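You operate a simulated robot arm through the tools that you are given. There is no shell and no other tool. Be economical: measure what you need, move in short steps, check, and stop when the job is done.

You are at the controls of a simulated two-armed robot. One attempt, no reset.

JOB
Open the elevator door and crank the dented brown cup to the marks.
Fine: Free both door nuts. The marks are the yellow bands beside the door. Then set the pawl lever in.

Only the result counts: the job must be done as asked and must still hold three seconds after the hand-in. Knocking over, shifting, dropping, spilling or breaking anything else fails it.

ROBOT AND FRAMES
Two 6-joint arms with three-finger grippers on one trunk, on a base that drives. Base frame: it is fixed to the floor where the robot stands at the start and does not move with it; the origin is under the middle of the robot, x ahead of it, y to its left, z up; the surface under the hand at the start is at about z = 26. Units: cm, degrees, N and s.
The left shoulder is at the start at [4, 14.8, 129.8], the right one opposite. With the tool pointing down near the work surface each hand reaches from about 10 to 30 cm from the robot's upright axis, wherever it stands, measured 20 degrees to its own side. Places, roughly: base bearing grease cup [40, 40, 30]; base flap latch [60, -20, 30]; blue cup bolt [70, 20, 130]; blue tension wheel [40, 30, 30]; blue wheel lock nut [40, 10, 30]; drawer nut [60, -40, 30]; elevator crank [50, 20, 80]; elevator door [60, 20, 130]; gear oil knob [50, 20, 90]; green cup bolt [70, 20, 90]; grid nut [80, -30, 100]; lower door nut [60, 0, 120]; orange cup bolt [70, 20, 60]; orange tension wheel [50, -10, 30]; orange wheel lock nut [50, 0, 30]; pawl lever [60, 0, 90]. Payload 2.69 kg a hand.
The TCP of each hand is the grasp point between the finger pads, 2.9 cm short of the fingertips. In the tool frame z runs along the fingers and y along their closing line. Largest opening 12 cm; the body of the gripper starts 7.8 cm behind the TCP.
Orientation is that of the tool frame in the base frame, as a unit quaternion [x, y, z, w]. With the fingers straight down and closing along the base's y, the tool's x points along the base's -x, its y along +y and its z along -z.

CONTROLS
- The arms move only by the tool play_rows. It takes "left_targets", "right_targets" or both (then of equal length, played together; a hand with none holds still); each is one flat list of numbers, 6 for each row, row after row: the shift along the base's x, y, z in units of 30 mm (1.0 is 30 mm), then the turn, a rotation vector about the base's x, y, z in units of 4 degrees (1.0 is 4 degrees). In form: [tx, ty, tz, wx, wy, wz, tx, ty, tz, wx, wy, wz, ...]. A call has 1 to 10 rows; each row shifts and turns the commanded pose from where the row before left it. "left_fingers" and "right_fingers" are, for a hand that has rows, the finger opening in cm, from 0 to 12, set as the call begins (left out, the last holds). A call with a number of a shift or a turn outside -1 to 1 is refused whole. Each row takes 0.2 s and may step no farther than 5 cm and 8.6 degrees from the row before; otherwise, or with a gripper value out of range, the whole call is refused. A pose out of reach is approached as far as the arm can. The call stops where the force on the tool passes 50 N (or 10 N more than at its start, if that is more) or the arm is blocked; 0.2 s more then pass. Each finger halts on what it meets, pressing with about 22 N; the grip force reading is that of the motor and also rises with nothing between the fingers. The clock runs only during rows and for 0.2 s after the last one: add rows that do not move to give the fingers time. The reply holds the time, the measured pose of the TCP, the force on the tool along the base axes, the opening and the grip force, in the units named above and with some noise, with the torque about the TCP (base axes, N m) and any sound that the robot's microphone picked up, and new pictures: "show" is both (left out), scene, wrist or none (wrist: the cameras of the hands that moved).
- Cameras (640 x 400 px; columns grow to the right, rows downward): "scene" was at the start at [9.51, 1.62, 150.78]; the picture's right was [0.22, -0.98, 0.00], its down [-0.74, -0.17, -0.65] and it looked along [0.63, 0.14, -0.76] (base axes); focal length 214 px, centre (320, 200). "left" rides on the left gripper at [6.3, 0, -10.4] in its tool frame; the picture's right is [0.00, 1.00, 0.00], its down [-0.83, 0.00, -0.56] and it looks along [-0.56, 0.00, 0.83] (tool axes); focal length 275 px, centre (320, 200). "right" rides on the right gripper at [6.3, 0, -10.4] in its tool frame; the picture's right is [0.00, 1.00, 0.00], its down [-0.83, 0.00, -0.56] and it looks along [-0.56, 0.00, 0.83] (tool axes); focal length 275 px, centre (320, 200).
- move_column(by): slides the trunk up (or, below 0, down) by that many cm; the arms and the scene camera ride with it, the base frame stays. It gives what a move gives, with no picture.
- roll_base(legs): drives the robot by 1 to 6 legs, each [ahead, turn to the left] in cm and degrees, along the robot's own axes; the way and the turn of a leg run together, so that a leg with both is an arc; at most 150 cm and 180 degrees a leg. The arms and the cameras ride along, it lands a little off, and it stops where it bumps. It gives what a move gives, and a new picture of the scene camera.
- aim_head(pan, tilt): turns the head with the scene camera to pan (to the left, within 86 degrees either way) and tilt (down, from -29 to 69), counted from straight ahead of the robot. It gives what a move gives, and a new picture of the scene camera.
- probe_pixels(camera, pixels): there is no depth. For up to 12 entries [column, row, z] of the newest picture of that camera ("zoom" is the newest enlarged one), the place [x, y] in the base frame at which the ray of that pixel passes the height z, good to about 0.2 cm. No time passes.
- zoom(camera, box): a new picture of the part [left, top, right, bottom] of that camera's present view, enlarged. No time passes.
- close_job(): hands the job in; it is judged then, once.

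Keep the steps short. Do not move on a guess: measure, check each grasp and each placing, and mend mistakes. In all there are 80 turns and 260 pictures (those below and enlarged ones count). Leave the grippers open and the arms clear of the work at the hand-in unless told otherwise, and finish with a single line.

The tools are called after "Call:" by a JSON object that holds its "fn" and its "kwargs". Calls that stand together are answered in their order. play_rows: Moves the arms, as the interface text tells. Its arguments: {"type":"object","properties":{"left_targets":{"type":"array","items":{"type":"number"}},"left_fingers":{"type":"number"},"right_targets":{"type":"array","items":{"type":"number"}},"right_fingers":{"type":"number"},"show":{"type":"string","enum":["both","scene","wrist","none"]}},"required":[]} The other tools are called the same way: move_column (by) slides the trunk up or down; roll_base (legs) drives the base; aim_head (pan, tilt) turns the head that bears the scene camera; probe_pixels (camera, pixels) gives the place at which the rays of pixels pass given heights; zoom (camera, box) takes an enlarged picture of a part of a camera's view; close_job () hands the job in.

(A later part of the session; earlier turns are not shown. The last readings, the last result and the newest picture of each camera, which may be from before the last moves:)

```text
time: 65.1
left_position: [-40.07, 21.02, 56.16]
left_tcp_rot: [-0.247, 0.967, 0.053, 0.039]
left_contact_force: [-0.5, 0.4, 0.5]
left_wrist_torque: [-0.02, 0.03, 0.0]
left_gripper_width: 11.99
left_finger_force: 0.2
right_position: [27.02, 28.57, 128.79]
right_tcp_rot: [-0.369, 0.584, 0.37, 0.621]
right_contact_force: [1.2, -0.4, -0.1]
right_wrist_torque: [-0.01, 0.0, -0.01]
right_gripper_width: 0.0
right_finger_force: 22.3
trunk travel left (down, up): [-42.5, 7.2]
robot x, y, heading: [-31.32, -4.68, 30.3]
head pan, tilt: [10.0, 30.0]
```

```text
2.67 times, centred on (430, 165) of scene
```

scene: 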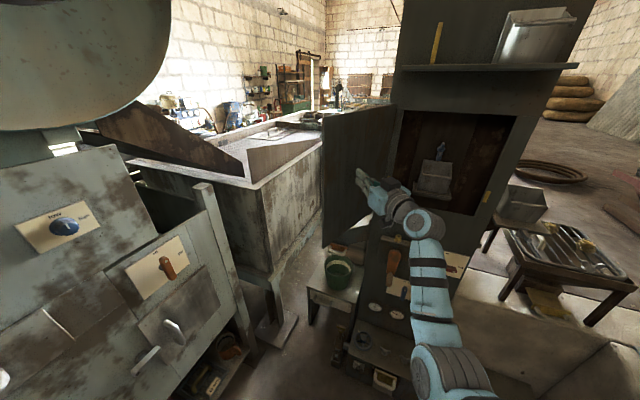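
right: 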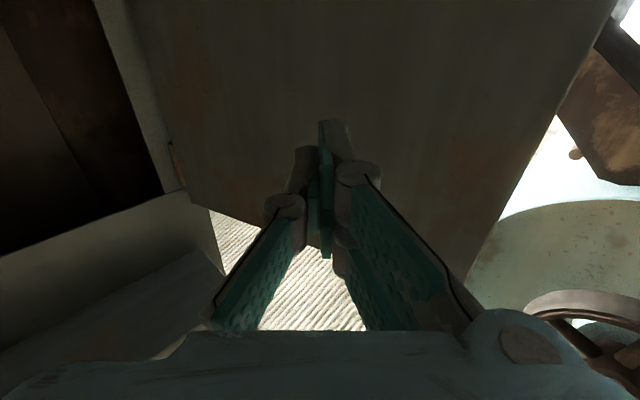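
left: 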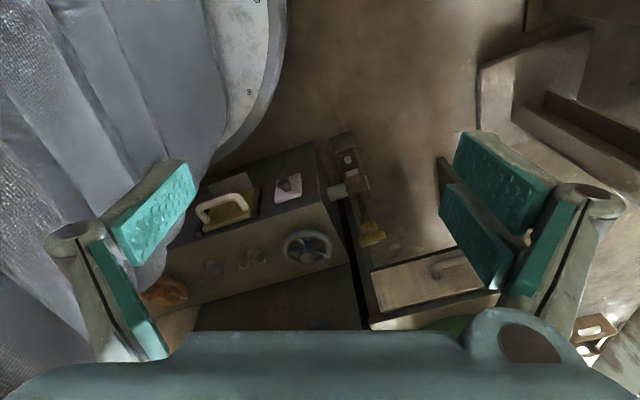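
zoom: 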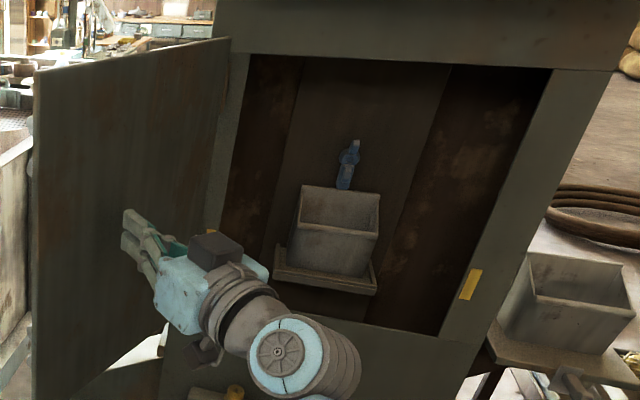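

The door is open by about 95°. Yellow bands flank the opening and a pale cup with a blue bolt is visible. I'll take the right hand away from the door and look around the left side before repositioning for the crank.

Call:
{"fn": "play_rows", "kwargs": {"right_targets": [0, -0.9, 0, 0, 0, 0, 0, -0.9, 0, 0, 0, 0, 0, -0.9, 0, 0, 0, -1, 0, -0.9, 0, 0, 0, -1, 0, -0.9, 0, 0, 0, -1, 0, -0.9, 0, 0, 0, -1, 0, -0.9, 0, 0, 0, -1, 0, -0.9, 0, 0, 0, -1, 0, -0.9, 0, 0, 0, -1, 0, -0.9, 0, 0, 0, -1], "show": "none"}}

Call:
{"fn": "aim_head", "kwargs": {"pan": 45, "tilt": 50}}

Call:
{"fn": "aim_head", "kwargs": {"pan": 0, "tilt": 40}}

Call:
{"fn": "zoom", "kwargs": {"camera": "scene", "box": [240, 80, 520, 330]}}

```text
time: 67.3
left_position: [-40.11, 20.96, 56.29]
left_tcp_rot: [-0.247, 0.967, 0.054, 0.039]
left_contact_force: [-0.3, 0.3, -0.3]
left_wrist_torque: [0.0, -0.04, 0.01]
left_gripper_width: 11.98
left_finger_force: 0.1
right_position: [26.72, 1.44, 128.87]
right_tcp_rot: [-0.193, 0.664, 0.186, 0.699]
right_contact_force: [-0.6, -0.1, 0.4]
right_wrist_torque: [-0.02, -0.02, 0.03]
right_gripper_width: 0.02
right_finger_force: 22.1
trunk travel left (down, up): [-42.5, 7.2]
robot x, y, heading: [-31.21, -4.74, 30.1]
head pan, tilt: [10.0, 30.0]
```

```text
time: 68.3
left_position: [-40.27, 21.0, 56.16]
left_tcp_rot: [-0.247, 0.967, 0.053, 0.039]
left_contact_force: [0.1, 0.4, 0.2]
left_wrist_torque: [-0.01, -0.01, 0.0]
left_gripper_width: 12.01
left_finger_force: 0.1
right_position: [26.83, 1.68, 128.9]
right_tcp_rot: [-0.194, 0.663, 0.186, 0.699]
right_contact_force: [0.0, 0.3, -0.8]
right_wrist_torque: [-0.01, -0.01, 0.0]
right_gripper_width: 0.02
right_finger_force: 22.0
trunk travel left (down, up): [-42.5, 7.2]
robot x, y, heading: [-31.04, -4.89, 30.4]
head pan, tilt: [45.0, 50.0]
```

scene: 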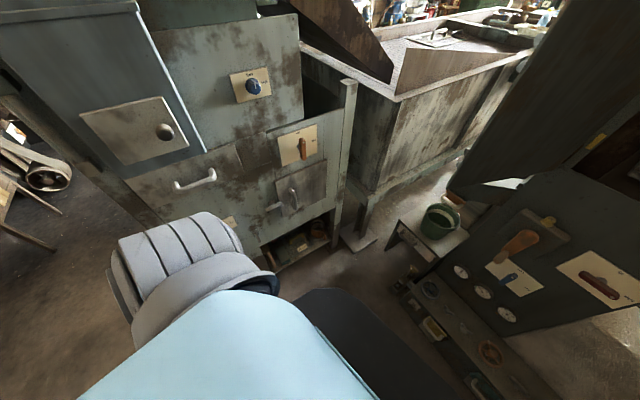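

```text
time: 69.4
left_position: [-40.25, 21.09, 56.22]
left_tcp_rot: [-0.248, 0.966, 0.053, 0.04]
left_contact_force: [0.0, -0.2, -0.8]
left_wrist_torque: [-0.06, 0.05, 0.02]
left_gripper_width: 12.0
left_finger_force: 0.0
right_position: [26.74, 1.62, 128.91]
right_tcp_rot: [-0.194, 0.663, 0.186, 0.698]
right_contact_force: [0.6, -0.3, 0.0]
right_wrist_torque: [0.0, -0.02, 0.01]
right_gripper_width: 0.0
right_finger_force: 22.0
trunk travel left (down, up): [-42.5, 7.2]
robot x, y, heading: [-31.08, -4.54, 30.4]
head pan, tilt: [0.0, 40.0]
```

scene: 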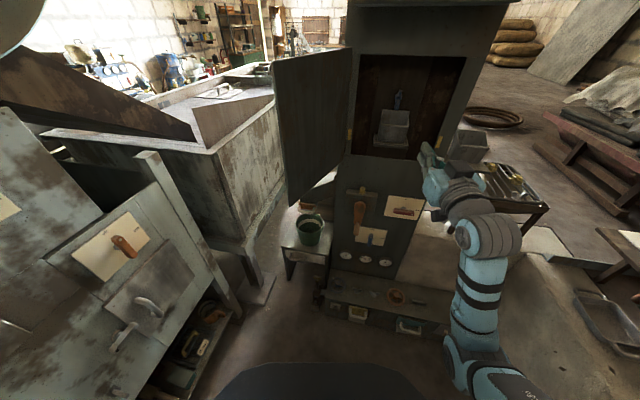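

```text
1.60 times, centred on (380, 205) of scene
```

zoom: 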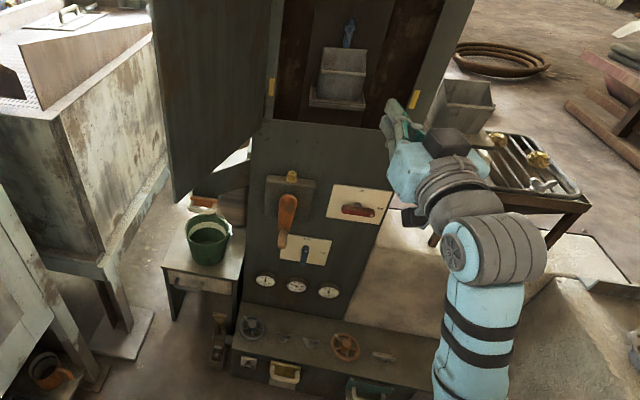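

The crank, pawl lever and bands are all in view. The robot's place is nearly right for the crank with the right arm. I'll look at the left hand's surroundings and probe the crank (hub pixel 360, 200; grip 356, 233), the pawl lever (403, 211) and the bands.

Call:
{"fn": "zoom", "kwargs": {"camera": "scene", "box": [320, 175, 440, 265]}}

Call:
{"fn": "zoom", "kwargs": {"camera": "left", "box": [0, 0, 640, 400]}}

Call:
{"fn": "probe_pixels", "kwargs": {"camera": "scene", "pixels": [[360, 200, 90], [360, 200, 80], [356, 233, 80], [356, 233, 70], [403, 211, 90], [403, 211, 80], [438, 143, 115], [438, 143, 120], [349, 134, 115], [349, 134, 120]]}}

```text
4.44 times, centred on (380, 220) of scene
```

zoom: 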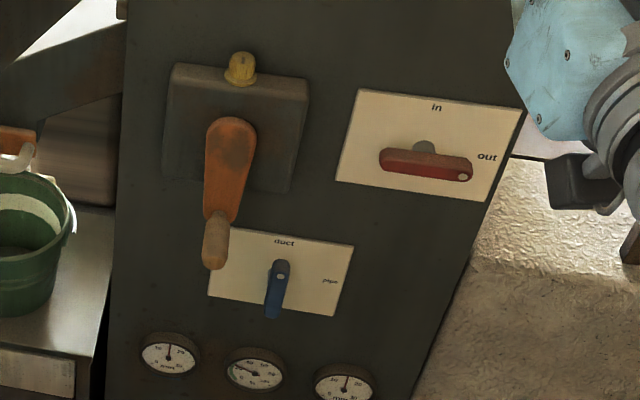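

```text
1.00 times, centred on (320, 200) of left (not enlarged: the box is as wide or as high as the picture)
```

zoom: 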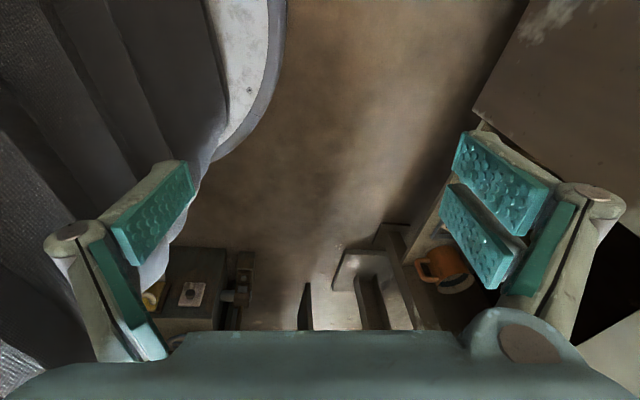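

```text
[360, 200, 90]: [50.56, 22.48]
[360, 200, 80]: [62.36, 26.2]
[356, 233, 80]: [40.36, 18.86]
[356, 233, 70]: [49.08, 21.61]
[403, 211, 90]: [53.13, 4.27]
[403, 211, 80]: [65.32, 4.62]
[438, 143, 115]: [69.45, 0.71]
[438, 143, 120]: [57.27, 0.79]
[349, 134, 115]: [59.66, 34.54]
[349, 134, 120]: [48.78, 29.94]
```

The crank axis is at about t = 5.3, z = 89, with the grip hanging down at z = 79 and running from n = 44.5 to 52.5 (radius about 10). The bands are at z ≈ 118.5. I'll raise the left hand 12 cm, lower the trunk 32 cm, and drive to a pose where the crank lies in the right arm's range.

Call:
{"fn": "play_rows", "kwargs": {"left_targets": [0, 0, 0.8, 0, 0, 0, 0, 0, 0.8, 0, 0, 0, 0, 0, 0.8, 0, 0, 0, 0, 0, 0.8, 0, 0, 0, 0, 0, 0.8, 0, 0, 0], "show": "none"}}

Call:
{"fn": "move_column", "kwargs": {"by": -32}}

Call:
{"fn": "roll_base", "kwargs": {"legs": [[0, -4], [14, 0]]}}

```text
time: 70.6
left_position: [-40.28, 21.14, 68.06]
left_tcp_rot: [-0.248, 0.967, 0.054, 0.039]
left_contact_force: [-0.2, 1.1, 0.4]
left_wrist_torque: [-0.01, 0.03, -0.01]
left_gripper_width: 11.98
left_finger_force: 0.2
right_position: [26.79, 1.48, 128.98]
right_tcp_rot: [-0.194, 0.663, 0.186, 0.699]
right_contact_force: [0.6, 0.7, 1.1]
right_wrist_torque: [-0.02, -0.04, 0.03]
right_gripper_width: 0.0
right_finger_force: 21.9
trunk travel left (down, up): [-42.5, 7.2]
robot x, y, heading: [-31.24, -4.55, 30.3]
head pan, tilt: [0.0, 40.0]
```

```text
time: 73.8
left_position: [-40.18, 21.09, 36.06]
left_tcp_rot: [-0.248, 0.967, 0.053, 0.038]
left_contact_force: [0.0, 0.0, 0.1]
left_wrist_torque: [0.01, -0.01, -0.01]
left_gripper_width: 12.03
left_finger_force: 0.1
right_position: [26.79, 1.67, 96.98]
right_tcp_rot: [-0.194, 0.663, 0.186, 0.699]
right_contact_force: [0.5, -1.1, 1.0]
right_wrist_torque: [-0.02, -0.01, -0.02]
right_gripper_width: 0.01
right_finger_force: 22.6
trunk travel left (down, up): [-10.5, 39.2]
robot x, y, heading: [-31.34, -4.59, 30.3]
head pan, tilt: [0.0, 40.0]
```

```text
time: 75.6
left_position: [-25.72, 27.86, 36.07]
left_tcp_rot: [-0.215, 0.974, 0.051, 0.04]
left_contact_force: [0.8, -0.5, -0.5]
left_wrist_torque: [-0.01, -0.02, 0.03]
left_gripper_width: 12.02
left_finger_force: 0.1
right_position: [39.85, 3.98, 96.8]
right_tcp_rot: [-0.17, 0.67, 0.161, 0.705]
right_contact_force: [0.7, -0.3, 0.1]
right_wrist_torque: [0.01, -0.04, 0.01]
right_gripper_width: 0.0
right_finger_force: 22.1
trunk travel left (down, up): [-10.5, 39.2]
robot x, y, heading: [-18.75, 1.58, 26.3]
head pan, tilt: [0.0, 40.0]
```

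scene: 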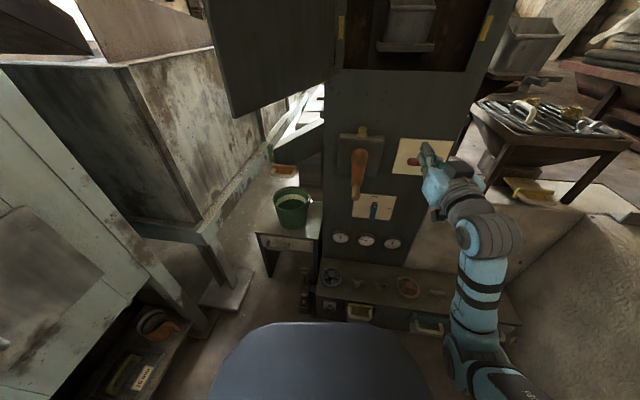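

I'll move the right hand in front of the grip, to a standoff at (34.4, 17, 79), opened to 6 cm, with a slight yaw correction.

Call:
{"fn": "play_rows", "kwargs": {"right_targets": [0, 0, -0.99, 0, 0, 0, -0.36, 0.86, -0.99, 0, 0, -0.4, -0.36, 0.86, -0.99, 0, 0, -0.4, -0.36, 0.86, -0.99, 0, 0, -0.4, -0.36, 0.86, -0.99, 0, 0, -0.4, -0.36, 0.86, -0.99, 0, 0, -0.4], "right_fingers": 6}}

Call:
{"fn": "zoom", "kwargs": {"camera": "scene", "box": [290, 100, 480, 260]}}

```text
time: 76.5
left_position: [-25.79, 27.94, 36.03]
left_tcp_rot: [-0.214, 0.975, 0.052, 0.04]
left_contact_force: [-0.4, 0.8, 0.4]
left_wrist_torque: [0.04, -0.01, -0.05]
left_gripper_width: 11.99
left_finger_force: 0.1
right_position: [39.77, 4.98, 87.41]
right_tcp_rot: [-0.211, 0.644, 0.036, 0.735]
right_contact_force: [-1.4, -0.1, -0.6]
right_wrist_torque: [0.0, 0.01, -0.01]
right_gripper_width: 6.03
right_finger_force: 0.0
trunk travel left (down, up): [-10.5, 39.2]
robot x, y, heading: [-19.01, 1.62, 26.7]
head pan, tilt: [0.0, 40.0]
stopped in row 4 (right hand): the arm was blocked; the commanded pose is now the measured one
```

scene: 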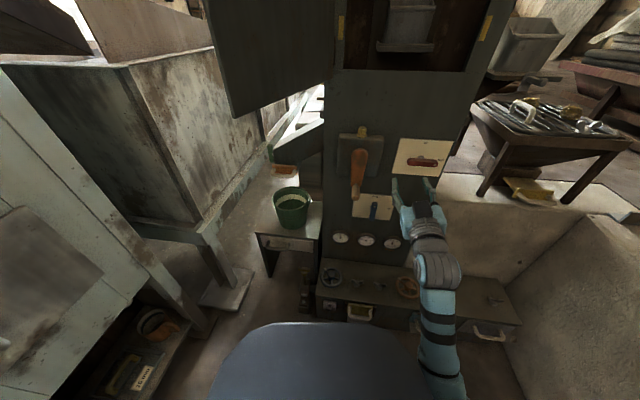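
right: 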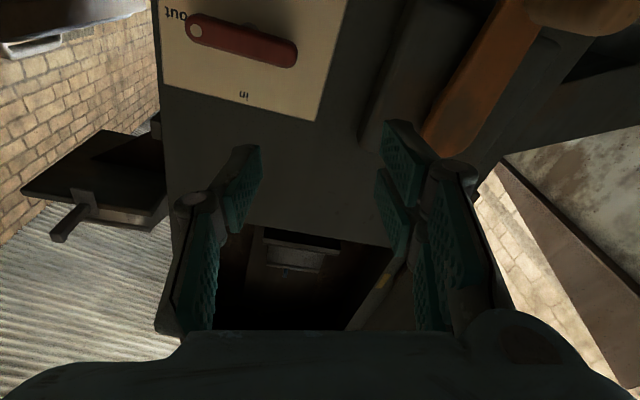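

```text
2.50 times, centred on (385, 180) of scene
```

zoom: 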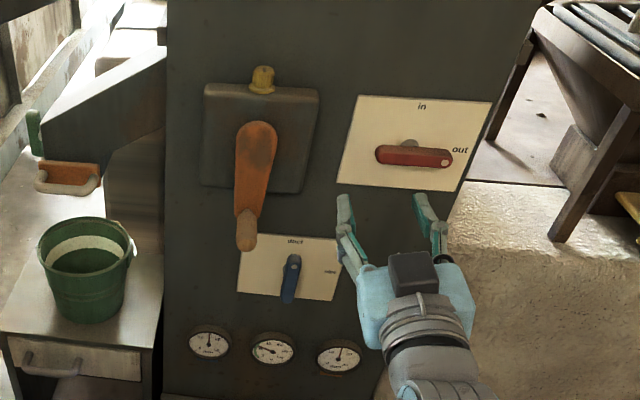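

That position is too close for the arm. I'll back the base 10 cm, then straighten the tool and approach the standoff.

Call:
{"fn": "roll_base", "kwargs": {"legs": [[-10, 0]]}}

Call:
{"fn": "play_rows", "kwargs": {"right_targets": [0.3, 0, -0.47, 0.79, 0.6, 0, 0.3, 0.5, -0.47, 0.79, 0.6, 0, 0.2, 0.9, -0.47, 0.79, 0.6, 0, 0.2, 0.9, -0.47, 0.79, 0.6, 0, 0.1, 0.95, -0.47, 0, 0, 0, 0.1, 0.95, -0.45, 0, 0, 0, 0, 0.95, 0, 0, 0, 0, 0, 0.3, 0, 0, 0, 0]}}

Call:
{"fn": "zoom", "kwargs": {"camera": "scene", "box": [290, 100, 480, 260]}}

```text
time: 77.7
left_position: [-34.79, 23.32, 35.99]
left_tcp_rot: [-0.213, 0.975, 0.053, 0.041]
left_contact_force: [-0.3, 0.3, -1.0]
left_wrist_torque: [0.02, -0.04, -0.04]
left_gripper_width: 12.01
left_finger_force: 0.0
right_position: [30.65, 0.44, 87.52]
right_tcp_rot: [-0.21, 0.644, 0.036, 0.735]
right_contact_force: [0.0, 0.2, 0.2]
right_wrist_torque: [0.0, 0.04, 0.0]
right_gripper_width: 6.01
right_finger_force: 0.1
trunk travel left (down, up): [-10.5, 39.2]
robot x, y, heading: [-27.71, -2.78, 26.3]
head pan, tilt: [0.0, 40.0]
```

scene: 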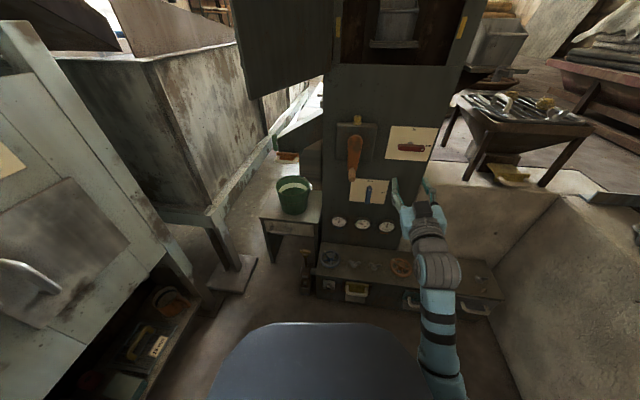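

```text
time: 78.7
left_position: [-34.87, 23.43, 36.05]
left_tcp_rot: [-0.214, 0.974, 0.052, 0.041]
left_contact_force: [-0.3, 0.1, -0.3]
left_wrist_torque: [0.0, -0.01, 0.0]
left_gripper_width: 12.02
left_finger_force: 0.1
right_position: [36.06, 1.68, 81.26]
right_tcp_rot: [-0.168, 0.682, 0.041, 0.71]
right_contact_force: [0.3, -0.7, -0.3]
right_wrist_torque: [-0.02, 0.04, 0.04]
right_gripper_width: 5.99
right_finger_force: 0.1
trunk travel left (down, up): [-10.5, 39.2]
robot x, y, heading: [-27.6, -2.68, 26.4]
head pan, tilt: [0.0, 40.0]
stopped in row 4 (right hand): the arm was blocked; the commanded pose is now the measured one
```

scene: 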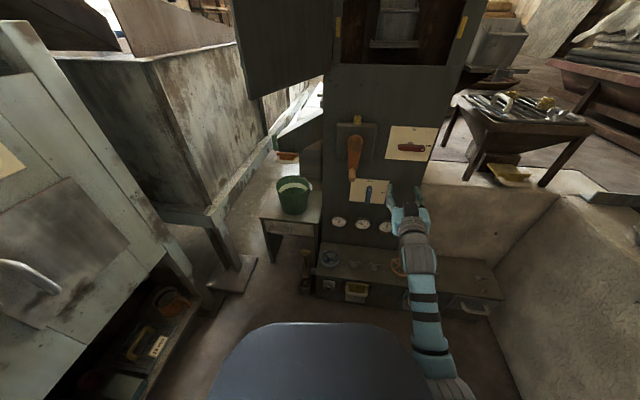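
right: 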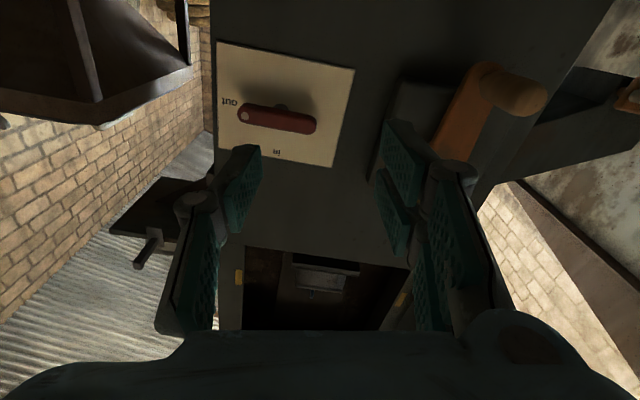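

```text
2.50 times, centred on (385, 180) of scene
```

zoom: 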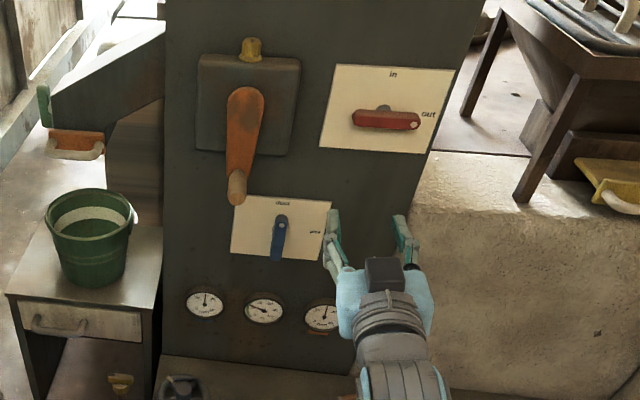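

The arm jams with a level tool at this height. The grip can be pinched across at any pitch, so I'll pitch the tool down 40° (closer to its natural pose), raising a little.

Call:
{"fn": "play_rows", "kwargs": {"right_targets": [0, 0, 0.5, -0.3, 0.95, 0, 0, 0, 0.5, -0.3, 0.95, 0, 0, 0, 0.5, -0.3, 0.95, 0, 0, 0, 0.3, -0.3, 0.95, 0, 0, 0, 0, -0.3, 0.95, 0, 0, 0, 0, -0.3, 0.95, 0, 0, 0, 0, -0.3, 0.95, 0, 0, 0, 0, -0.3, 0.95, 0, 0, 0, 0, -0.3, 0.95, 0, 0, 0, 0, -0.3, 0.95, 0]}}

```text
time: 80.9
left_position: [-34.79, 23.33, 36.01]
left_tcp_rot: [-0.214, 0.975, 0.053, 0.041]
left_contact_force: [0.1, -0.6, -0.3]
left_wrist_torque: [-0.01, -0.02, 0.01]
left_gripper_width: 12.01
left_finger_force: 0.0
right_position: [36.05, 1.7, 86.59]
right_tcp_rot: [-0.218, 0.877, 0.023, 0.428]
right_contact_force: [0.4, 0.2, 0.3]
right_wrist_torque: [-0.01, 0.0, 0.02]
right_gripper_width: 6.0
right_finger_force: 0.1
trunk travel left (down, up): [-10.5, 39.2]
robot x, y, heading: [-28.15, -3.04, 26.3]
head pan, tilt: [0.0, 40.0]
```

scene: 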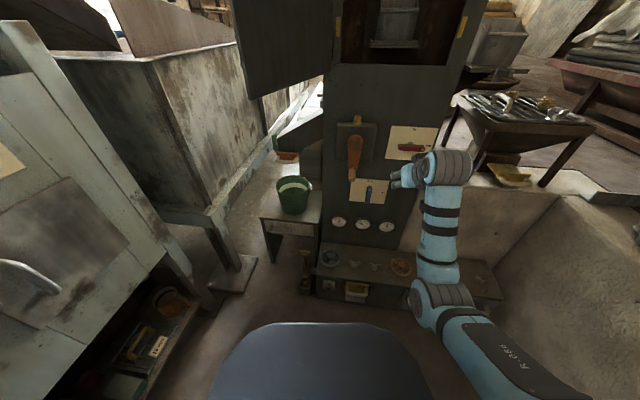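
right: 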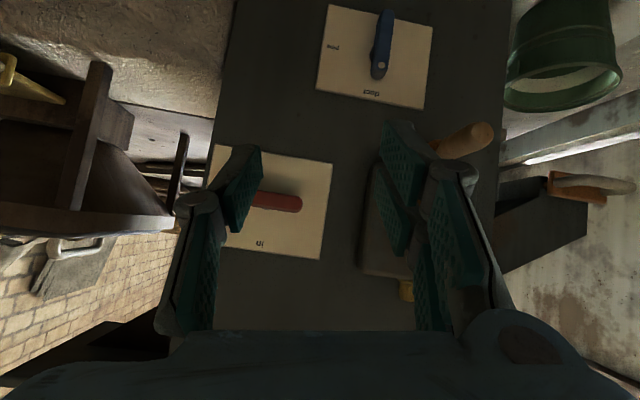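

That moved freely. I'll fix the small roll (11° about the tool axis) and slide left 16 cm to a standoff behind and above the grip.

Call:
{"fn": "play_rows", "kwargs": {"right_targets": [0, 0.9, 0, 0.68, 0.21, -0.58, 0, 0.9, 0, 0.68, 0.21, -0.58, 0, 0.9, 0, 0.68, 0.21, -0.58, 0, 0.9, -0.1, 0, 0, 0, 0, 0.9, -0.1, 0, 0, 0, 0, 0.8, -0.1, 0, 0, 0]}}

Call:
{"fn": "zoom", "kwargs": {"camera": "scene", "box": [290, 100, 480, 260]}}

```text
time: 82.3
left_position: [-34.87, 23.5, 36.03]
left_tcp_rot: [-0.214, 0.975, 0.052, 0.041]
left_contact_force: [0.0, -0.9, 0.1]
left_wrist_torque: [0.02, -0.03, 0.0]
left_gripper_width: 12.0
left_finger_force: 0.0
right_position: [36.08, 17.51, 85.86]
right_tcp_rot: [-0.132, 0.893, 0.064, 0.426]
right_contact_force: [0.7, 0.1, -0.8]
right_wrist_torque: [0.01, -0.03, 0.04]
right_gripper_width: 5.98
right_finger_force: 0.1
trunk travel left (down, up): [-10.5, 39.2]
robot x, y, heading: [-27.73, -3.24, 26.2]
head pan, tilt: [0.0, 40.0]
```

scene: 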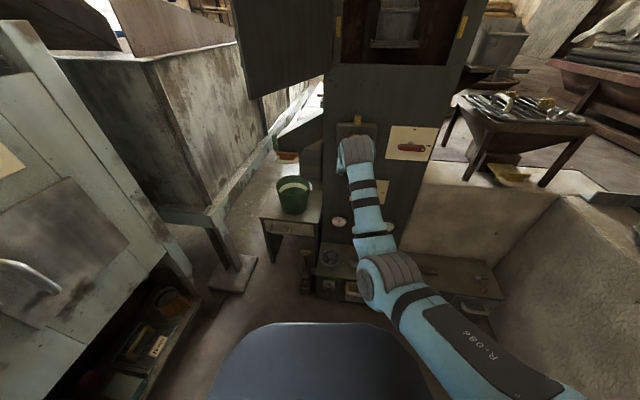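
right: 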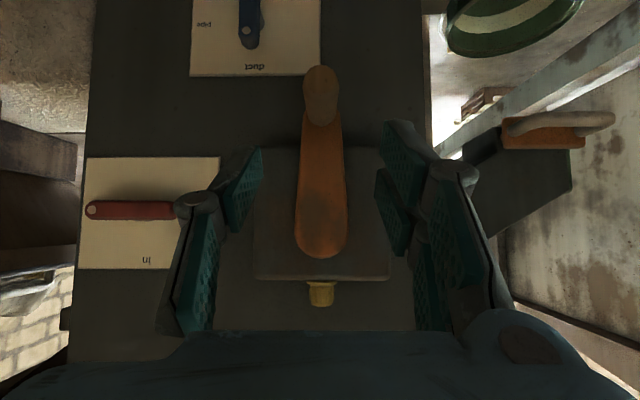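

```text
2.50 times, centred on (385, 180) of scene
```

zoom: 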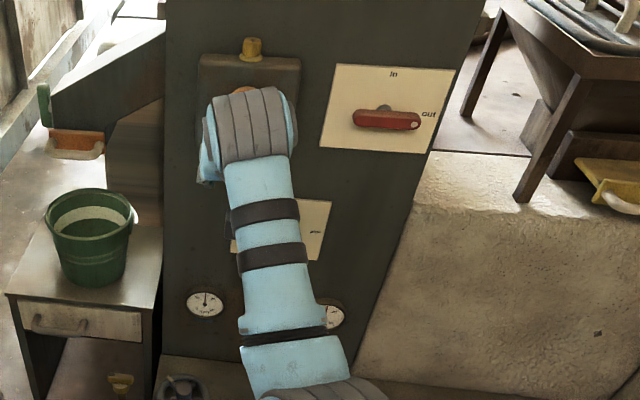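

The crank is right between the fingers: grip end at (321, 85), at about z = 78.7, and hub at about z = 88.6. I'll approach 7.8 cm forward and 7.2 cm down, then close on the grip.

Call:
{"fn": "play_rows", "kwargs": {"right_targets": [0.62, 0.2, -0.6, 0, 0, 0, 0.62, 0.2, -0.6, 0, 0, 0, 0.62, 0.2, -0.6, 0, 0, 0, 0.62, 0.2, -0.6, 0, 0, 0], "show": "wrist"}}

Call:
{"fn": "play_rows", "kwargs": {"right_targets": [0, 0, 0, 0, 0, 0, 0, 0, 0, 0, 0, 0, 0, 0, 0, 0, 0, 0], "right_fingers": 1, "show": "wrist"}}

```text
time: 83.3
left_position: [-34.94, 23.33, 36.08]
left_tcp_rot: [-0.214, 0.975, 0.052, 0.04]
left_contact_force: [0.8, -0.1, 0.0]
left_wrist_torque: [0.0, 0.0, 0.03]
left_gripper_width: 12.0
left_finger_force: 0.1
right_position: [42.44, 19.2, 78.83]
right_tcp_rot: [-0.133, 0.893, 0.065, 0.425]
right_contact_force: [-0.4, 0.9, 0.0]
right_wrist_torque: [-0.02, 0.03, 0.02]
right_gripper_width: 5.97
right_finger_force: 0.0
right hand out of reach, approached as far as the arm can: row 4
trunk travel left (down, up): [-10.5, 39.2]
robot x, y, heading: [-27.86, -2.79, 26.3]
head pan, tilt: [0.0, 40.0]
```

right: 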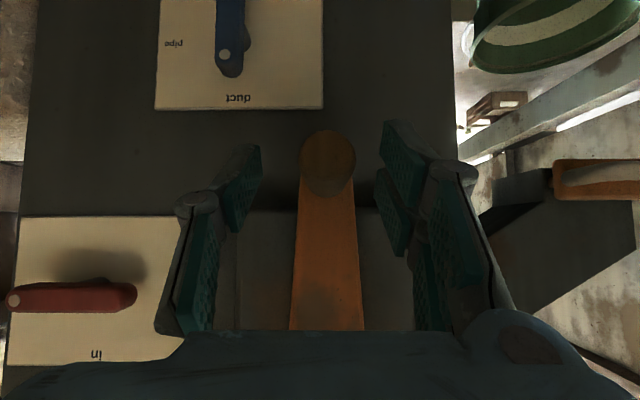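

```text
time: 84.1
left_position: [-34.71, 23.46, 35.9]
left_tcp_rot: [-0.214, 0.975, 0.05, 0.04]
left_contact_force: [-0.6, -1.0, -0.3]
left_wrist_torque: [0.0, -0.01, -0.01]
left_gripper_width: 11.98
left_finger_force: 0.1
right_position: [42.16, 19.63, 78.72]
right_tcp_rot: [-0.134, 0.893, 0.064, 0.425]
right_contact_force: [-3.4, 18.5, -0.3]
right_wrist_torque: [0.63, -0.05, 0.63]
right_gripper_width: 2.66
right_finger_force: 44.7
trunk travel left (down, up): [-10.5, 39.2]
robot x, y, heading: [-27.68, -2.89, 26.4]
head pan, tilt: [0.0, 40.0]
```

right: 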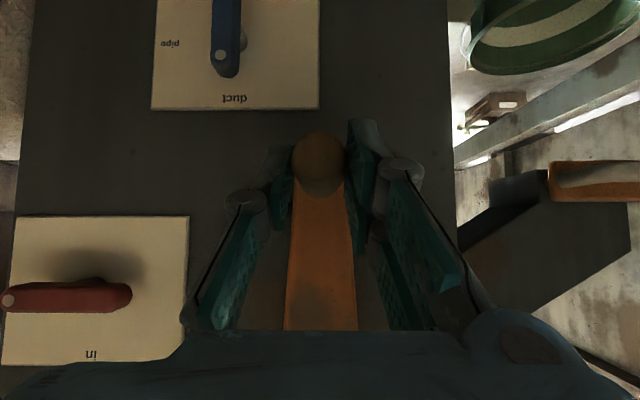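

The grip is held at 2.66 cm, but the arm is at full stretch. I'll open, retreat 4 cm, drive the base forward 5 cm, and regrip with room to circle.

Call:
{"fn": "play_rows", "kwargs": {"right_targets": [0, 0, 0, 0, 0, 0, 0, 0, 0, 0, 0, 0, -0.63, -0.21, 0, 0, 0, 0, -0.63, -0.21, 0, 0, 0, 0], "right_fingers": 6, "show": "none"}}

Call:
{"fn": "roll_base", "kwargs": {"legs": [[5, 0]]}}

Call:
{"fn": "play_rows", "kwargs": {"right_targets": [0, 0, 0, 0, 0, 0], "show": "wrist"}}

```text
time: 85.1
left_position: [-34.8, 23.48, 36.02]
left_tcp_rot: [-0.214, 0.975, 0.052, 0.041]
left_contact_force: [-0.2, 0.4, -0.2]
left_wrist_torque: [0.03, -0.01, -0.03]
left_gripper_width: 12.03
left_finger_force: 0.1
right_position: [41.2, 20.21, 78.39]
right_tcp_rot: [-0.132, 0.893, 0.063, 0.425]
right_contact_force: [1.1, 0.4, 0.0]
right_wrist_torque: [-0.03, 0.0, 0.0]
right_gripper_width: 6.0
right_finger_force: 0.1
right hand out of reach, approached as far as the arm can: row 3, 4
trunk travel left (down, up): [-10.5, 39.2]
robot x, y, heading: [-27.65, -2.65, 26.2]
head pan, tilt: [0.0, 40.0]
```

```text
time: 86.0
left_position: [-30.32, 25.57, 35.98]
left_tcp_rot: [-0.214, 0.975, 0.051, 0.041]
left_contact_force: [0.0, 0.3, 0.6]
left_wrist_torque: [0.02, 0.04, 0.02]
left_gripper_width: 11.98
left_finger_force: 0.1
right_position: [45.51, 22.48, 78.38]
right_tcp_rot: [-0.133, 0.894, 0.063, 0.424]
right_contact_force: [-14.9, -5.6, -5.6]
right_wrist_torque: [-0.04, 0.26, -0.51]
right_gripper_width: 6.49
right_finger_force: 2.0
trunk travel left (down, up): [-10.5, 39.2]
robot x, y, heading: [-23.41, -0.65, 26.6]
head pan, tilt: [0.0, 40.0]
```

scene: 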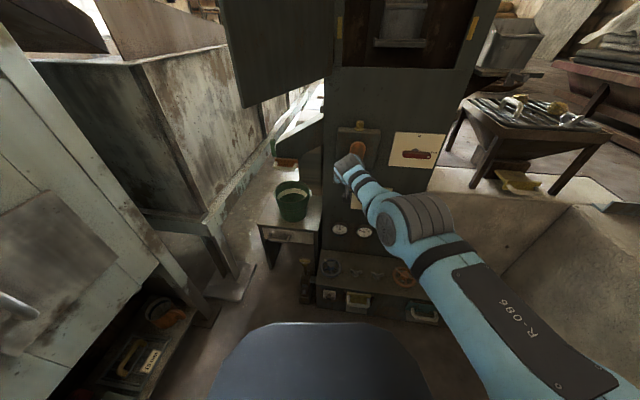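

```text
time: 86.4
left_position: [-30.25, 25.56, 36.01]
left_tcp_rot: [-0.214, 0.975, 0.054, 0.04]
left_contact_force: [-0.2, 0.0, -0.3]
left_wrist_torque: [0.03, -0.02, 0.0]
left_gripper_width: 12.01
left_finger_force: 0.0
right_position: [45.49, 22.51, 78.48]
right_tcp_rot: [-0.132, 0.893, 0.064, 0.425]
right_contact_force: [-4.7, -3.1, 2.2]
right_wrist_torque: [-0.08, -0.01, -0.17]
right_gripper_width: 6.4
right_finger_force: 1.4
trunk travel left (down, up): [-10.5, 39.2]
robot x, y, heading: [-23.05, -0.93, 26.3]
head pan, tilt: [0.0, 40.0]
```

right: 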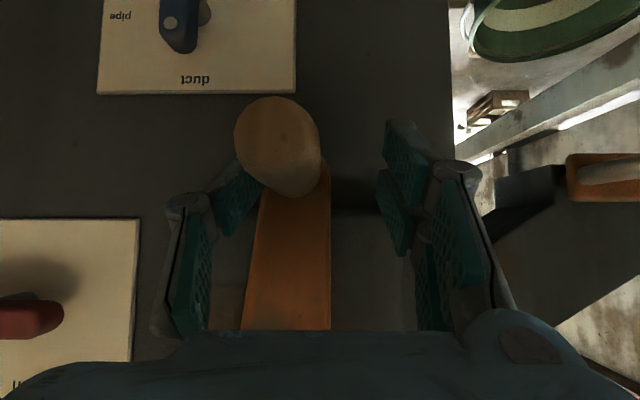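

The right finger touches the grip, as the hand is 1.7 cm too far left and 3 cm too deep. I'll correct and close.

Call:
{"fn": "play_rows", "kwargs": {"right_targets": [0.18, -0.54, 0.05, 0, 0, 0, -0.95, -0.31, 0.05, 0, 0, 0], "right_fingers": 6, "show": "none"}}

Call:
{"fn": "play_rows", "kwargs": {"right_targets": [0, 0, 0, 0, 0, 0, 0, 0, 0, 0, 0, 0, 0, 0, 0, 0, 0, 0], "right_fingers": 1, "show": "wrist"}}

Call:
{"fn": "aim_head", "kwargs": {"pan": -10, "tilt": 10}}

```text
time: 87.0
left_position: [-30.25, 25.55, 35.98]
left_tcp_rot: [-0.214, 0.975, 0.053, 0.041]
left_contact_force: [0.5, 0.4, 1.1]
left_wrist_torque: [-0.01, -0.02, 0.02]
left_gripper_width: 12.01
left_finger_force: 0.0
right_position: [46.14, 21.77, 78.58]
right_tcp_rot: [-0.132, 0.893, 0.063, 0.425]
right_contact_force: [-0.6, -4.0, -0.6]
right_wrist_torque: [0.13, -0.09, 0.15]
right_gripper_width: 6.74
right_finger_force: 2.6
right hand out of reach, approached as far as the arm can: row 1, 2
trunk travel left (down, up): [-10.5, 39.2]
robot x, y, heading: [-23.25, -0.35, 26.5]
head pan, tilt: [0.0, 40.0]
```

```text
time: 87.8
left_position: [-30.29, 25.68, 36.02]
left_tcp_rot: [-0.214, 0.975, 0.053, 0.041]
left_contact_force: [0.5, 0.4, -0.4]
left_wrist_torque: [0.02, 0.0, -0.02]
left_gripper_width: 11.99
left_finger_force: 0.0
right_position: [45.98, 21.95, 78.49]
right_tcp_rot: [-0.133, 0.893, 0.065, 0.425]
right_contact_force: [-4.5, -3.6, 5.4]
right_wrist_torque: [0.23, -0.13, 0.22]
right_gripper_width: 3.65
right_finger_force: 44.9
trunk travel left (down, up): [-10.5, 39.2]
robot x, y, heading: [-23.33, -0.73, 26.3]
head pan, tilt: [0.0, 40.0]
```

right: 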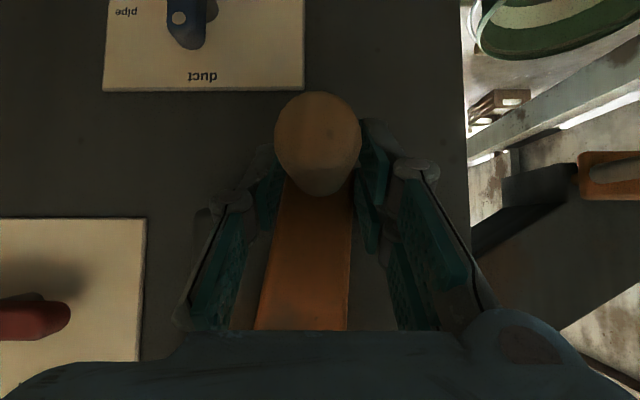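

```text
time: 88.8
left_position: [-30.37, 25.66, 36.02]
left_tcp_rot: [-0.215, 0.974, 0.054, 0.041]
left_contact_force: [0.1, 0.3, 0.8]
left_wrist_torque: [-0.03, -0.02, 0.0]
left_gripper_width: 12.0
left_finger_force: 0.0
right_position: [46.04, 21.9, 78.55]
right_tcp_rot: [-0.132, 0.893, 0.064, 0.425]
right_contact_force: [-0.5, -1.8, 9.0]
right_wrist_torque: [0.3, -0.19, 0.13]
right_gripper_width: 3.65
right_finger_force: 45.4
trunk travel left (down, up): [-10.5, 39.2]
robot x, y, heading: [-23.14, -0.7, 26.6]
head pan, tilt: [-10.0, 10.0]
```

scene: 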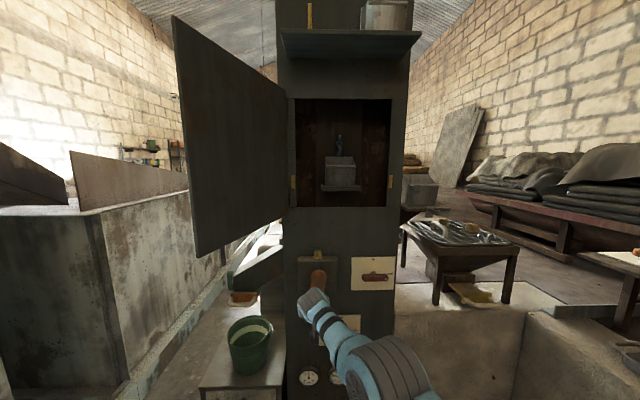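

The tips are on the crank arm instead of the grip, since low z limits how close the hand can go. I'll open, raise and retreat the hand, then lower the trunk 10 cm so the arm works in a better zone.

Call:
{"fn": "play_rows", "kwargs": {"right_targets": [0, 0, 0, 0, 0, 0, 0, 0, 0.67, 0, 0, 0, -0.35, -0.12, 0.67, 0, 0, 0, -0.35, -0.12, 0.67, 0, 0, 0, -0.35, -0.12, 0.67, 0, 0, 0, -0.35, -0.12, 0.65, 0, 0, 0], "right_fingers": 6.5, "show": "none"}}

Call:
{"fn": "move_column", "kwargs": {"by": -10}}

Call:
{"fn": "play_rows", "kwargs": {"right_targets": [0, 0, 0, 0, 0, 0]}}

```text
time: 90.2
left_position: [-30.13, 25.5, 36.31]
left_tcp_rot: [-0.214, 0.975, 0.057, 0.037]
left_contact_force: [-0.2, -0.9, 0.5]
left_wrist_torque: [-0.01, -0.01, 0.02]
left_gripper_width: 11.98
left_finger_force: 0.1
right_position: [45.79, 22.6, 87.85]
right_tcp_rot: [-0.13, 0.896, 0.065, 0.42]
right_contact_force: [22.8, -35.0, -22.0]
right_wrist_torque: [0.54, 0.63, -0.34]
right_gripper_width: 8.38
right_finger_force: 14.4
right hand out of reach, approached as far as the arm can: row 3, 4, 5, 6
trunk travel left (down, up): [-10.5, 39.2]
robot x, y, heading: [-23.72, -0.63, 26.2]
head pan, tilt: [-10.0, 10.0]
```

```text
time: 91.5
left_position: [-30.29, 25.67, 26.04]
left_tcp_rot: [-0.214, 0.975, 0.052, 0.039]
left_contact_force: [-0.3, -0.1, 0.1]
left_wrist_torque: [-0.03, -0.02, 0.02]
left_gripper_width: 12.01
left_finger_force: 0.1
right_position: [44.96, 23.24, 78.38]
right_tcp_rot: [-0.133, 0.895, 0.063, 0.421]
right_contact_force: [0.8, -3.4, -2.9]
right_wrist_torque: [0.17, -0.13, 0.19]
right_gripper_width: 6.79
right_finger_force: 2.3
trunk travel left (down, up): [-0.5, 49.2]
robot x, y, heading: [-23.04, -0.78, 26.5]
head pan, tilt: [-10.0, 10.0]
```

```text
time: 91.9
left_position: [-30.34, 25.59, 26.19]
left_tcp_rot: [-0.214, 0.975, 0.052, 0.04]
left_contact_force: [0.5, 0.6, -0.2]
left_wrist_torque: [-0.02, -0.01, -0.02]
left_gripper_width: 12.04
left_finger_force: 0.0
right_position: [45.04, 23.15, 78.5]
right_tcp_rot: [-0.133, 0.894, 0.064, 0.423]
right_contact_force: [0.7, -4.3, -3.7]
right_wrist_torque: [0.06, -0.01, -0.05]
right_gripper_width: 6.83
right_finger_force: 2.6
trunk travel left (down, up): [-0.5, 49.2]
robot x, y, heading: [-23.18, -0.87, 26.2]
head pan, tilt: [-10.0, 10.0]
```

scene: 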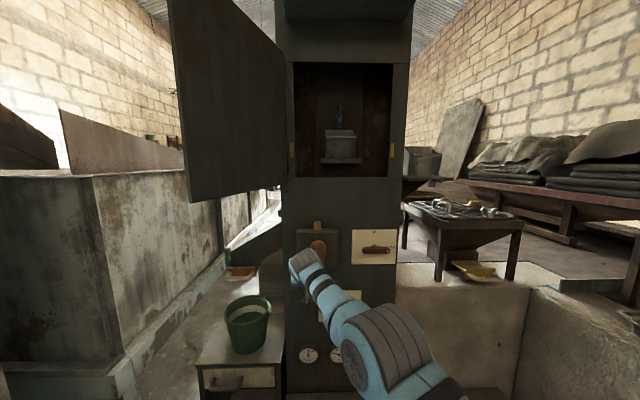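
right: 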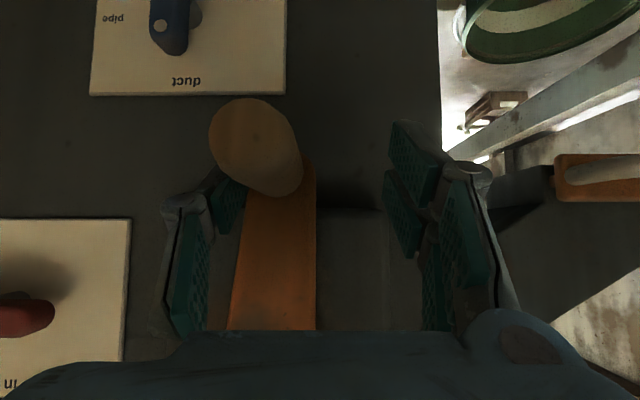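

The tool pitched down needs too much stretch. With the trunk now low, a level tool should work as it did at the nuts. I'll withdraw by driving back 10 cm, then level the tool.

Call:
{"fn": "play_rows", "kwargs": {"right_targets": [-0.12, 0.38, 0, 0, 0, 0], "right_fingers": 7.5, "show": "none"}}

Call:
{"fn": "roll_base", "kwargs": {"legs": [[-11, 0]]}}

Call:
{"fn": "play_rows", "kwargs": {"right_targets": [0, 0, 0, 0.3, -0.95, 0, 0, 0, 0, 0.3, -0.95, 0, 0, 0, 0, 0.3, -0.95, 0, 0, 0, 0, 0.3, -0.95, 0, 0, 0, 0, 0.3, -0.95, 0, 0, 0, 0, 0.3, -0.95, 0, 0, 0, 0, 0.3, -0.95, 0, 0, 0, 0, 0.3, -0.95, 0, 0, 0, 0, 0.3, -0.95, 0, 0, 0, 0, 0.2, -0.7, 0]}}

```text
time: 92.3
left_position: [-30.18, 25.64, 26.19]
left_tcp_rot: [-0.214, 0.975, 0.053, 0.039]
left_contact_force: [-0.3, 0.5, -0.1]
left_wrist_torque: [0.0, -0.02, -0.01]
left_gripper_width: 12.0
left_finger_force: 0.1
right_position: [44.39, 23.97, 78.43]
right_tcp_rot: [-0.132, 0.894, 0.063, 0.424]
right_contact_force: [5.2, -4.9, -0.5]
right_wrist_torque: [-0.04, -0.11, 0.14]
right_gripper_width: 7.87
right_finger_force: 2.8
right hand out of reach, approached as far as the arm can: row 1
trunk travel left (down, up): [-0.5, 49.2]
robot x, y, heading: [-23.35, -0.73, 26.2]
head pan, tilt: [-10.0, 10.0]
```

```text
time: 93.5
left_position: [-40.14, 20.69, 26.2]
left_tcp_rot: [-0.214, 0.975, 0.053, 0.04]
left_contact_force: [0.2, -0.3, 0.1]
left_wrist_torque: [-0.01, 0.01, -0.01]
left_gripper_width: 12.01
left_finger_force: 0.0
right_position: [34.48, 19.06, 78.46]
right_tcp_rot: [-0.132, 0.894, 0.064, 0.424]
right_contact_force: [-0.5, -0.7, 0.1]
right_wrist_torque: [-0.01, -0.01, -0.03]
right_gripper_width: 7.49
right_finger_force: 0.1
trunk travel left (down, up): [-0.5, 49.2]
robot x, y, heading: [-33.03, -5.59, 26.3]
head pan, tilt: [-10.0, 10.0]
```

scene: 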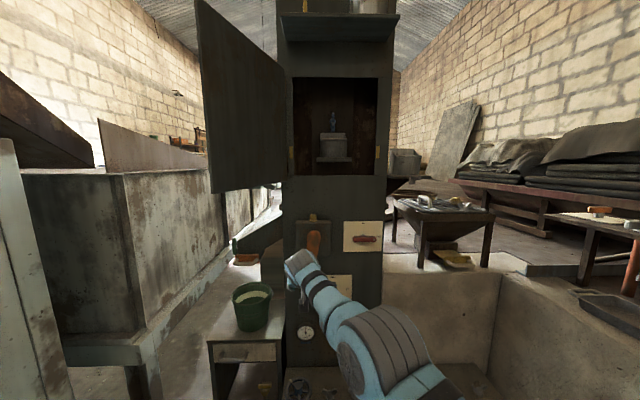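

```text
time: 95.7
left_position: [-40.02, 20.83, 26.13]
left_tcp_rot: [-0.213, 0.975, 0.051, 0.041]
left_contact_force: [-0.4, -0.4, -0.3]
left_wrist_torque: [0.01, 0.01, 0.0]
left_gripper_width: 12.02
left_finger_force: 0.1
right_position: [37.43, 21.94, 78.47]
right_tcp_rot: [-0.103, 0.702, 0.106, 0.697]
right_contact_force: [0.0, -0.5, -0.4]
right_wrist_torque: [0.0, 0.02, 0.02]
right_gripper_width: 7.5
right_finger_force: 0.0
right hand out of reach, approached as far as the arm can: row 1, 2, 3, 4, 5, 7
trunk travel left (down, up): [-0.5, 49.2]
robot x, y, heading: [-33.4, -5.35, 26.7]
head pan, tilt: [-10.0, 10.0]
```

scene: 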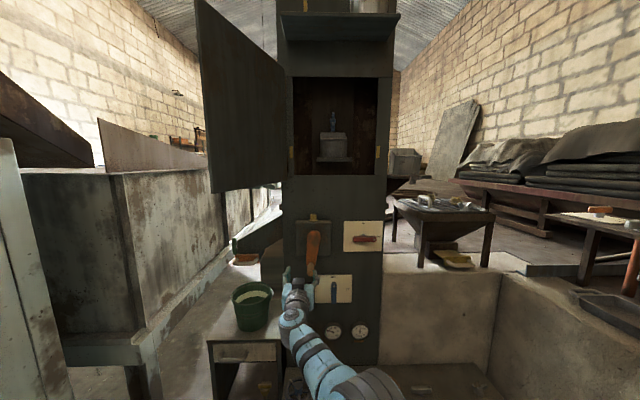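
right: 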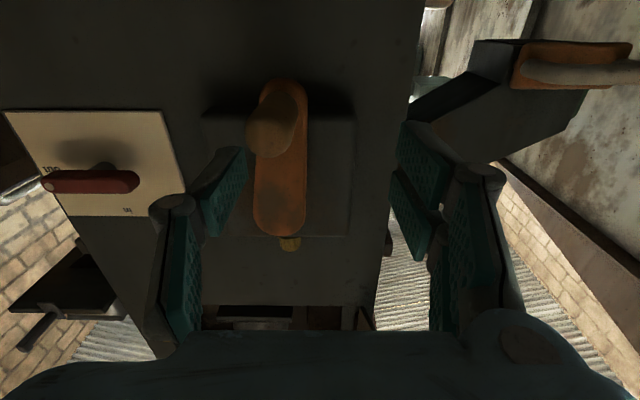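

The level tool works here at (37.4, 21.9, 78.5). The grip is 2.6–3 cm to the right of centre. I'll shift right 3 cm, in 5 cm, and close on the grip.

Call:
{"fn": "play_rows", "kwargs": {"right_targets": [0.31, -0.95, -0.05, 0, 0, 0, 0.8, 0.26, 0, 0, 0, 0, 0.8, 0.26, 0, 0, 0, 0], "show": "wrist"}}

Call:
{"fn": "play_rows", "kwargs": {"right_targets": [0, 0, 0, 0, 0, 0, 0, 0, 0, 0, 0, 0, 0, 0, 0, 0, 0, 0], "right_fingers": 1, "show": "wrist"}}

```text
time: 96.5
left_position: [-40.08, 20.73, 26.12]
left_tcp_rot: [-0.213, 0.975, 0.052, 0.04]
left_contact_force: [-0.5, 0.5, -0.1]
left_wrist_torque: [0.03, 0.0, 0.0]
left_gripper_width: 12.01
left_finger_force: 0.1
right_position: [40.45, 18.69, 79.13]
right_tcp_rot: [-0.103, 0.703, 0.107, 0.695]
right_contact_force: [0.1, 0.1, 0.6]
right_wrist_torque: [-0.01, -0.02, 0.02]
right_gripper_width: 7.51
right_finger_force: 0.0
right hand out of reach, approached as far as the arm can: row 1, 2, 3
trunk travel left (down, up): [-0.5, 49.2]
robot x, y, heading: [-32.89, -5.76, 26.5]
head pan, tilt: [-10.0, 10.0]
```

right: 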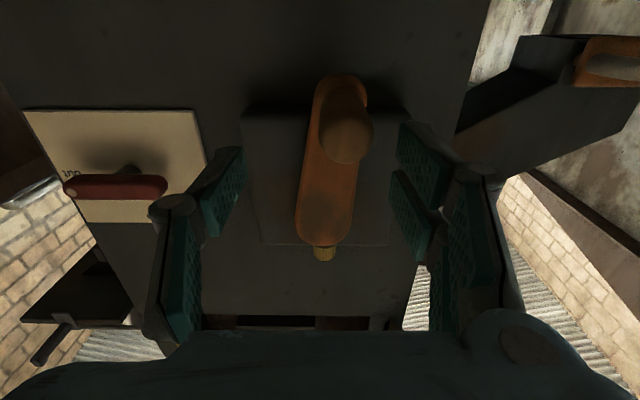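

```text
time: 97.3
left_position: [-40.06, 20.75, 26.05]
left_tcp_rot: [-0.213, 0.975, 0.05, 0.039]
left_contact_force: [-0.3, -0.9, 0.1]
left_wrist_torque: [-0.01, 0.01, 0.03]
left_gripper_width: 12.0
left_finger_force: 0.0
right_position: [40.44, 19.11, 78.95]
right_tcp_rot: [-0.105, 0.703, 0.107, 0.695]
right_contact_force: [-8.2, 14.7, -3.7]
right_wrist_torque: [0.43, 0.35, 0.7]
right_gripper_width: 2.46
right_finger_force: 44.4
trunk travel left (down, up): [-0.5, 49.2]
robot x, y, heading: [-32.92, -5.57, 26.8]
head pan, tilt: [-10.0, 10.0]
```

right: 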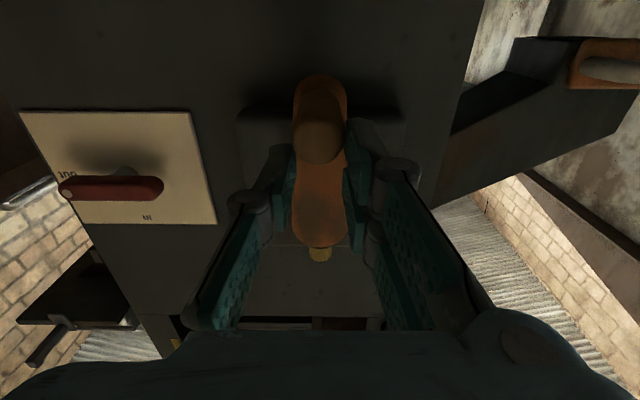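

The grip is caught near its end at 2.46 cm, with the arm at full stretch. I'll open, drive forward 5 cm so the hand goes deeper, and close again.

Call:
{"fn": "play_rows", "kwargs": {"right_targets": [0, 0, 0, 0, 0, 0, 0, 0, 0, 0, 0, 0], "right_fingers": 6.5, "show": "none"}}

Call:
{"fn": "roll_base", "kwargs": {"legs": [[5, 0]]}}

Call:
{"fn": "play_rows", "kwargs": {"right_targets": [0, 0, 0, 0, 0, 0], "show": "wrist"}}

```text
time: 97.9
left_position: [-40.14, 20.72, 26.11]
left_tcp_rot: [-0.214, 0.975, 0.053, 0.041]
left_contact_force: [0.4, -0.2, 0.1]
left_wrist_torque: [0.02, 0.03, -0.02]
left_gripper_width: 12.0
left_finger_force: 0.0
right_position: [40.45, 18.73, 79.22]
right_tcp_rot: [-0.102, 0.703, 0.107, 0.696]
right_contact_force: [0.4, -0.6, 0.1]
right_wrist_torque: [0.06, -0.03, -0.02]
right_gripper_width: 6.48
right_finger_force: 0.0
trunk travel left (down, up): [-0.5, 49.2]
robot x, y, heading: [-32.73, -5.42, 26.5]
head pan, tilt: [-10.0, 10.0]
```

```text
time: 98.8
left_position: [-35.68, 22.94, 26.21]
left_tcp_rot: [-0.214, 0.975, 0.051, 0.04]
left_contact_force: [0.1, 0.4, 0.0]
left_wrist_torque: [-0.04, 0.02, 0.0]
left_gripper_width: 12.01
left_finger_force: 0.0
right_position: [45.01, 20.93, 79.01]
right_tcp_rot: [-0.103, 0.704, 0.107, 0.695]
right_contact_force: [0.2, 0.8, 0.2]
right_wrist_torque: [0.02, -0.04, -0.02]
right_gripper_width: 6.51
right_finger_force: 0.1
trunk travel left (down, up): [-0.5, 49.2]
robot x, y, heading: [-28.25, -3.39, 26.4]
head pan, tilt: [-10.0, 10.0]
```

scene: 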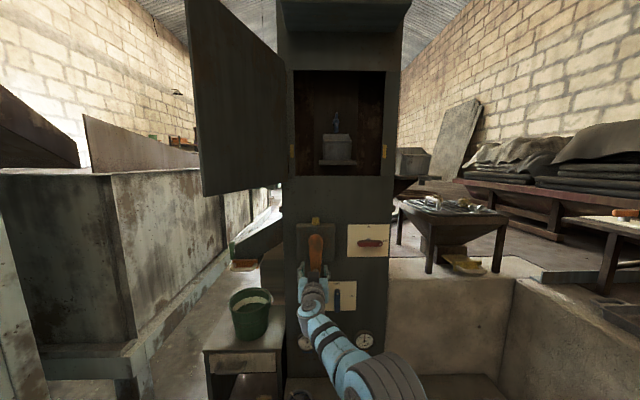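

```text
time: 99.2
left_position: [-35.7, 22.98, 26.13]
left_tcp_rot: [-0.214, 0.975, 0.052, 0.04]
left_contact_force: [0.2, -0.6, -0.2]
left_wrist_torque: [-0.05, 0.01, 0.01]
left_gripper_width: 12.0
left_finger_force: 0.0
right_position: [45.06, 21.03, 79.2]
right_tcp_rot: [-0.103, 0.703, 0.107, 0.696]
right_contact_force: [0.3, 0.6, -0.2]
right_wrist_torque: [0.02, 0.02, -0.02]
right_gripper_width: 6.49
right_finger_force: 0.0
trunk travel left (down, up): [-0.5, 49.2]
robot x, y, heading: [-28.21, -3.43, 26.6]
head pan, tilt: [-10.0, 10.0]
```

right: 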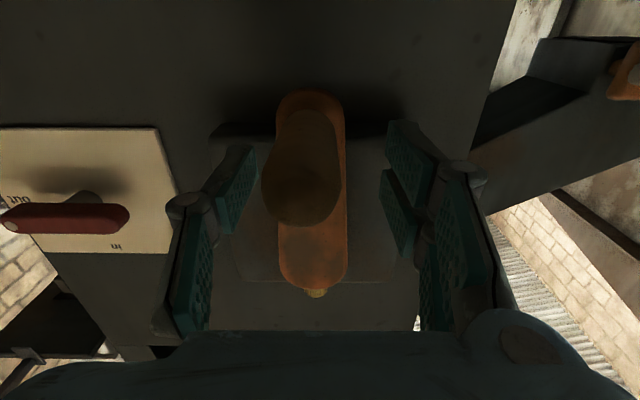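

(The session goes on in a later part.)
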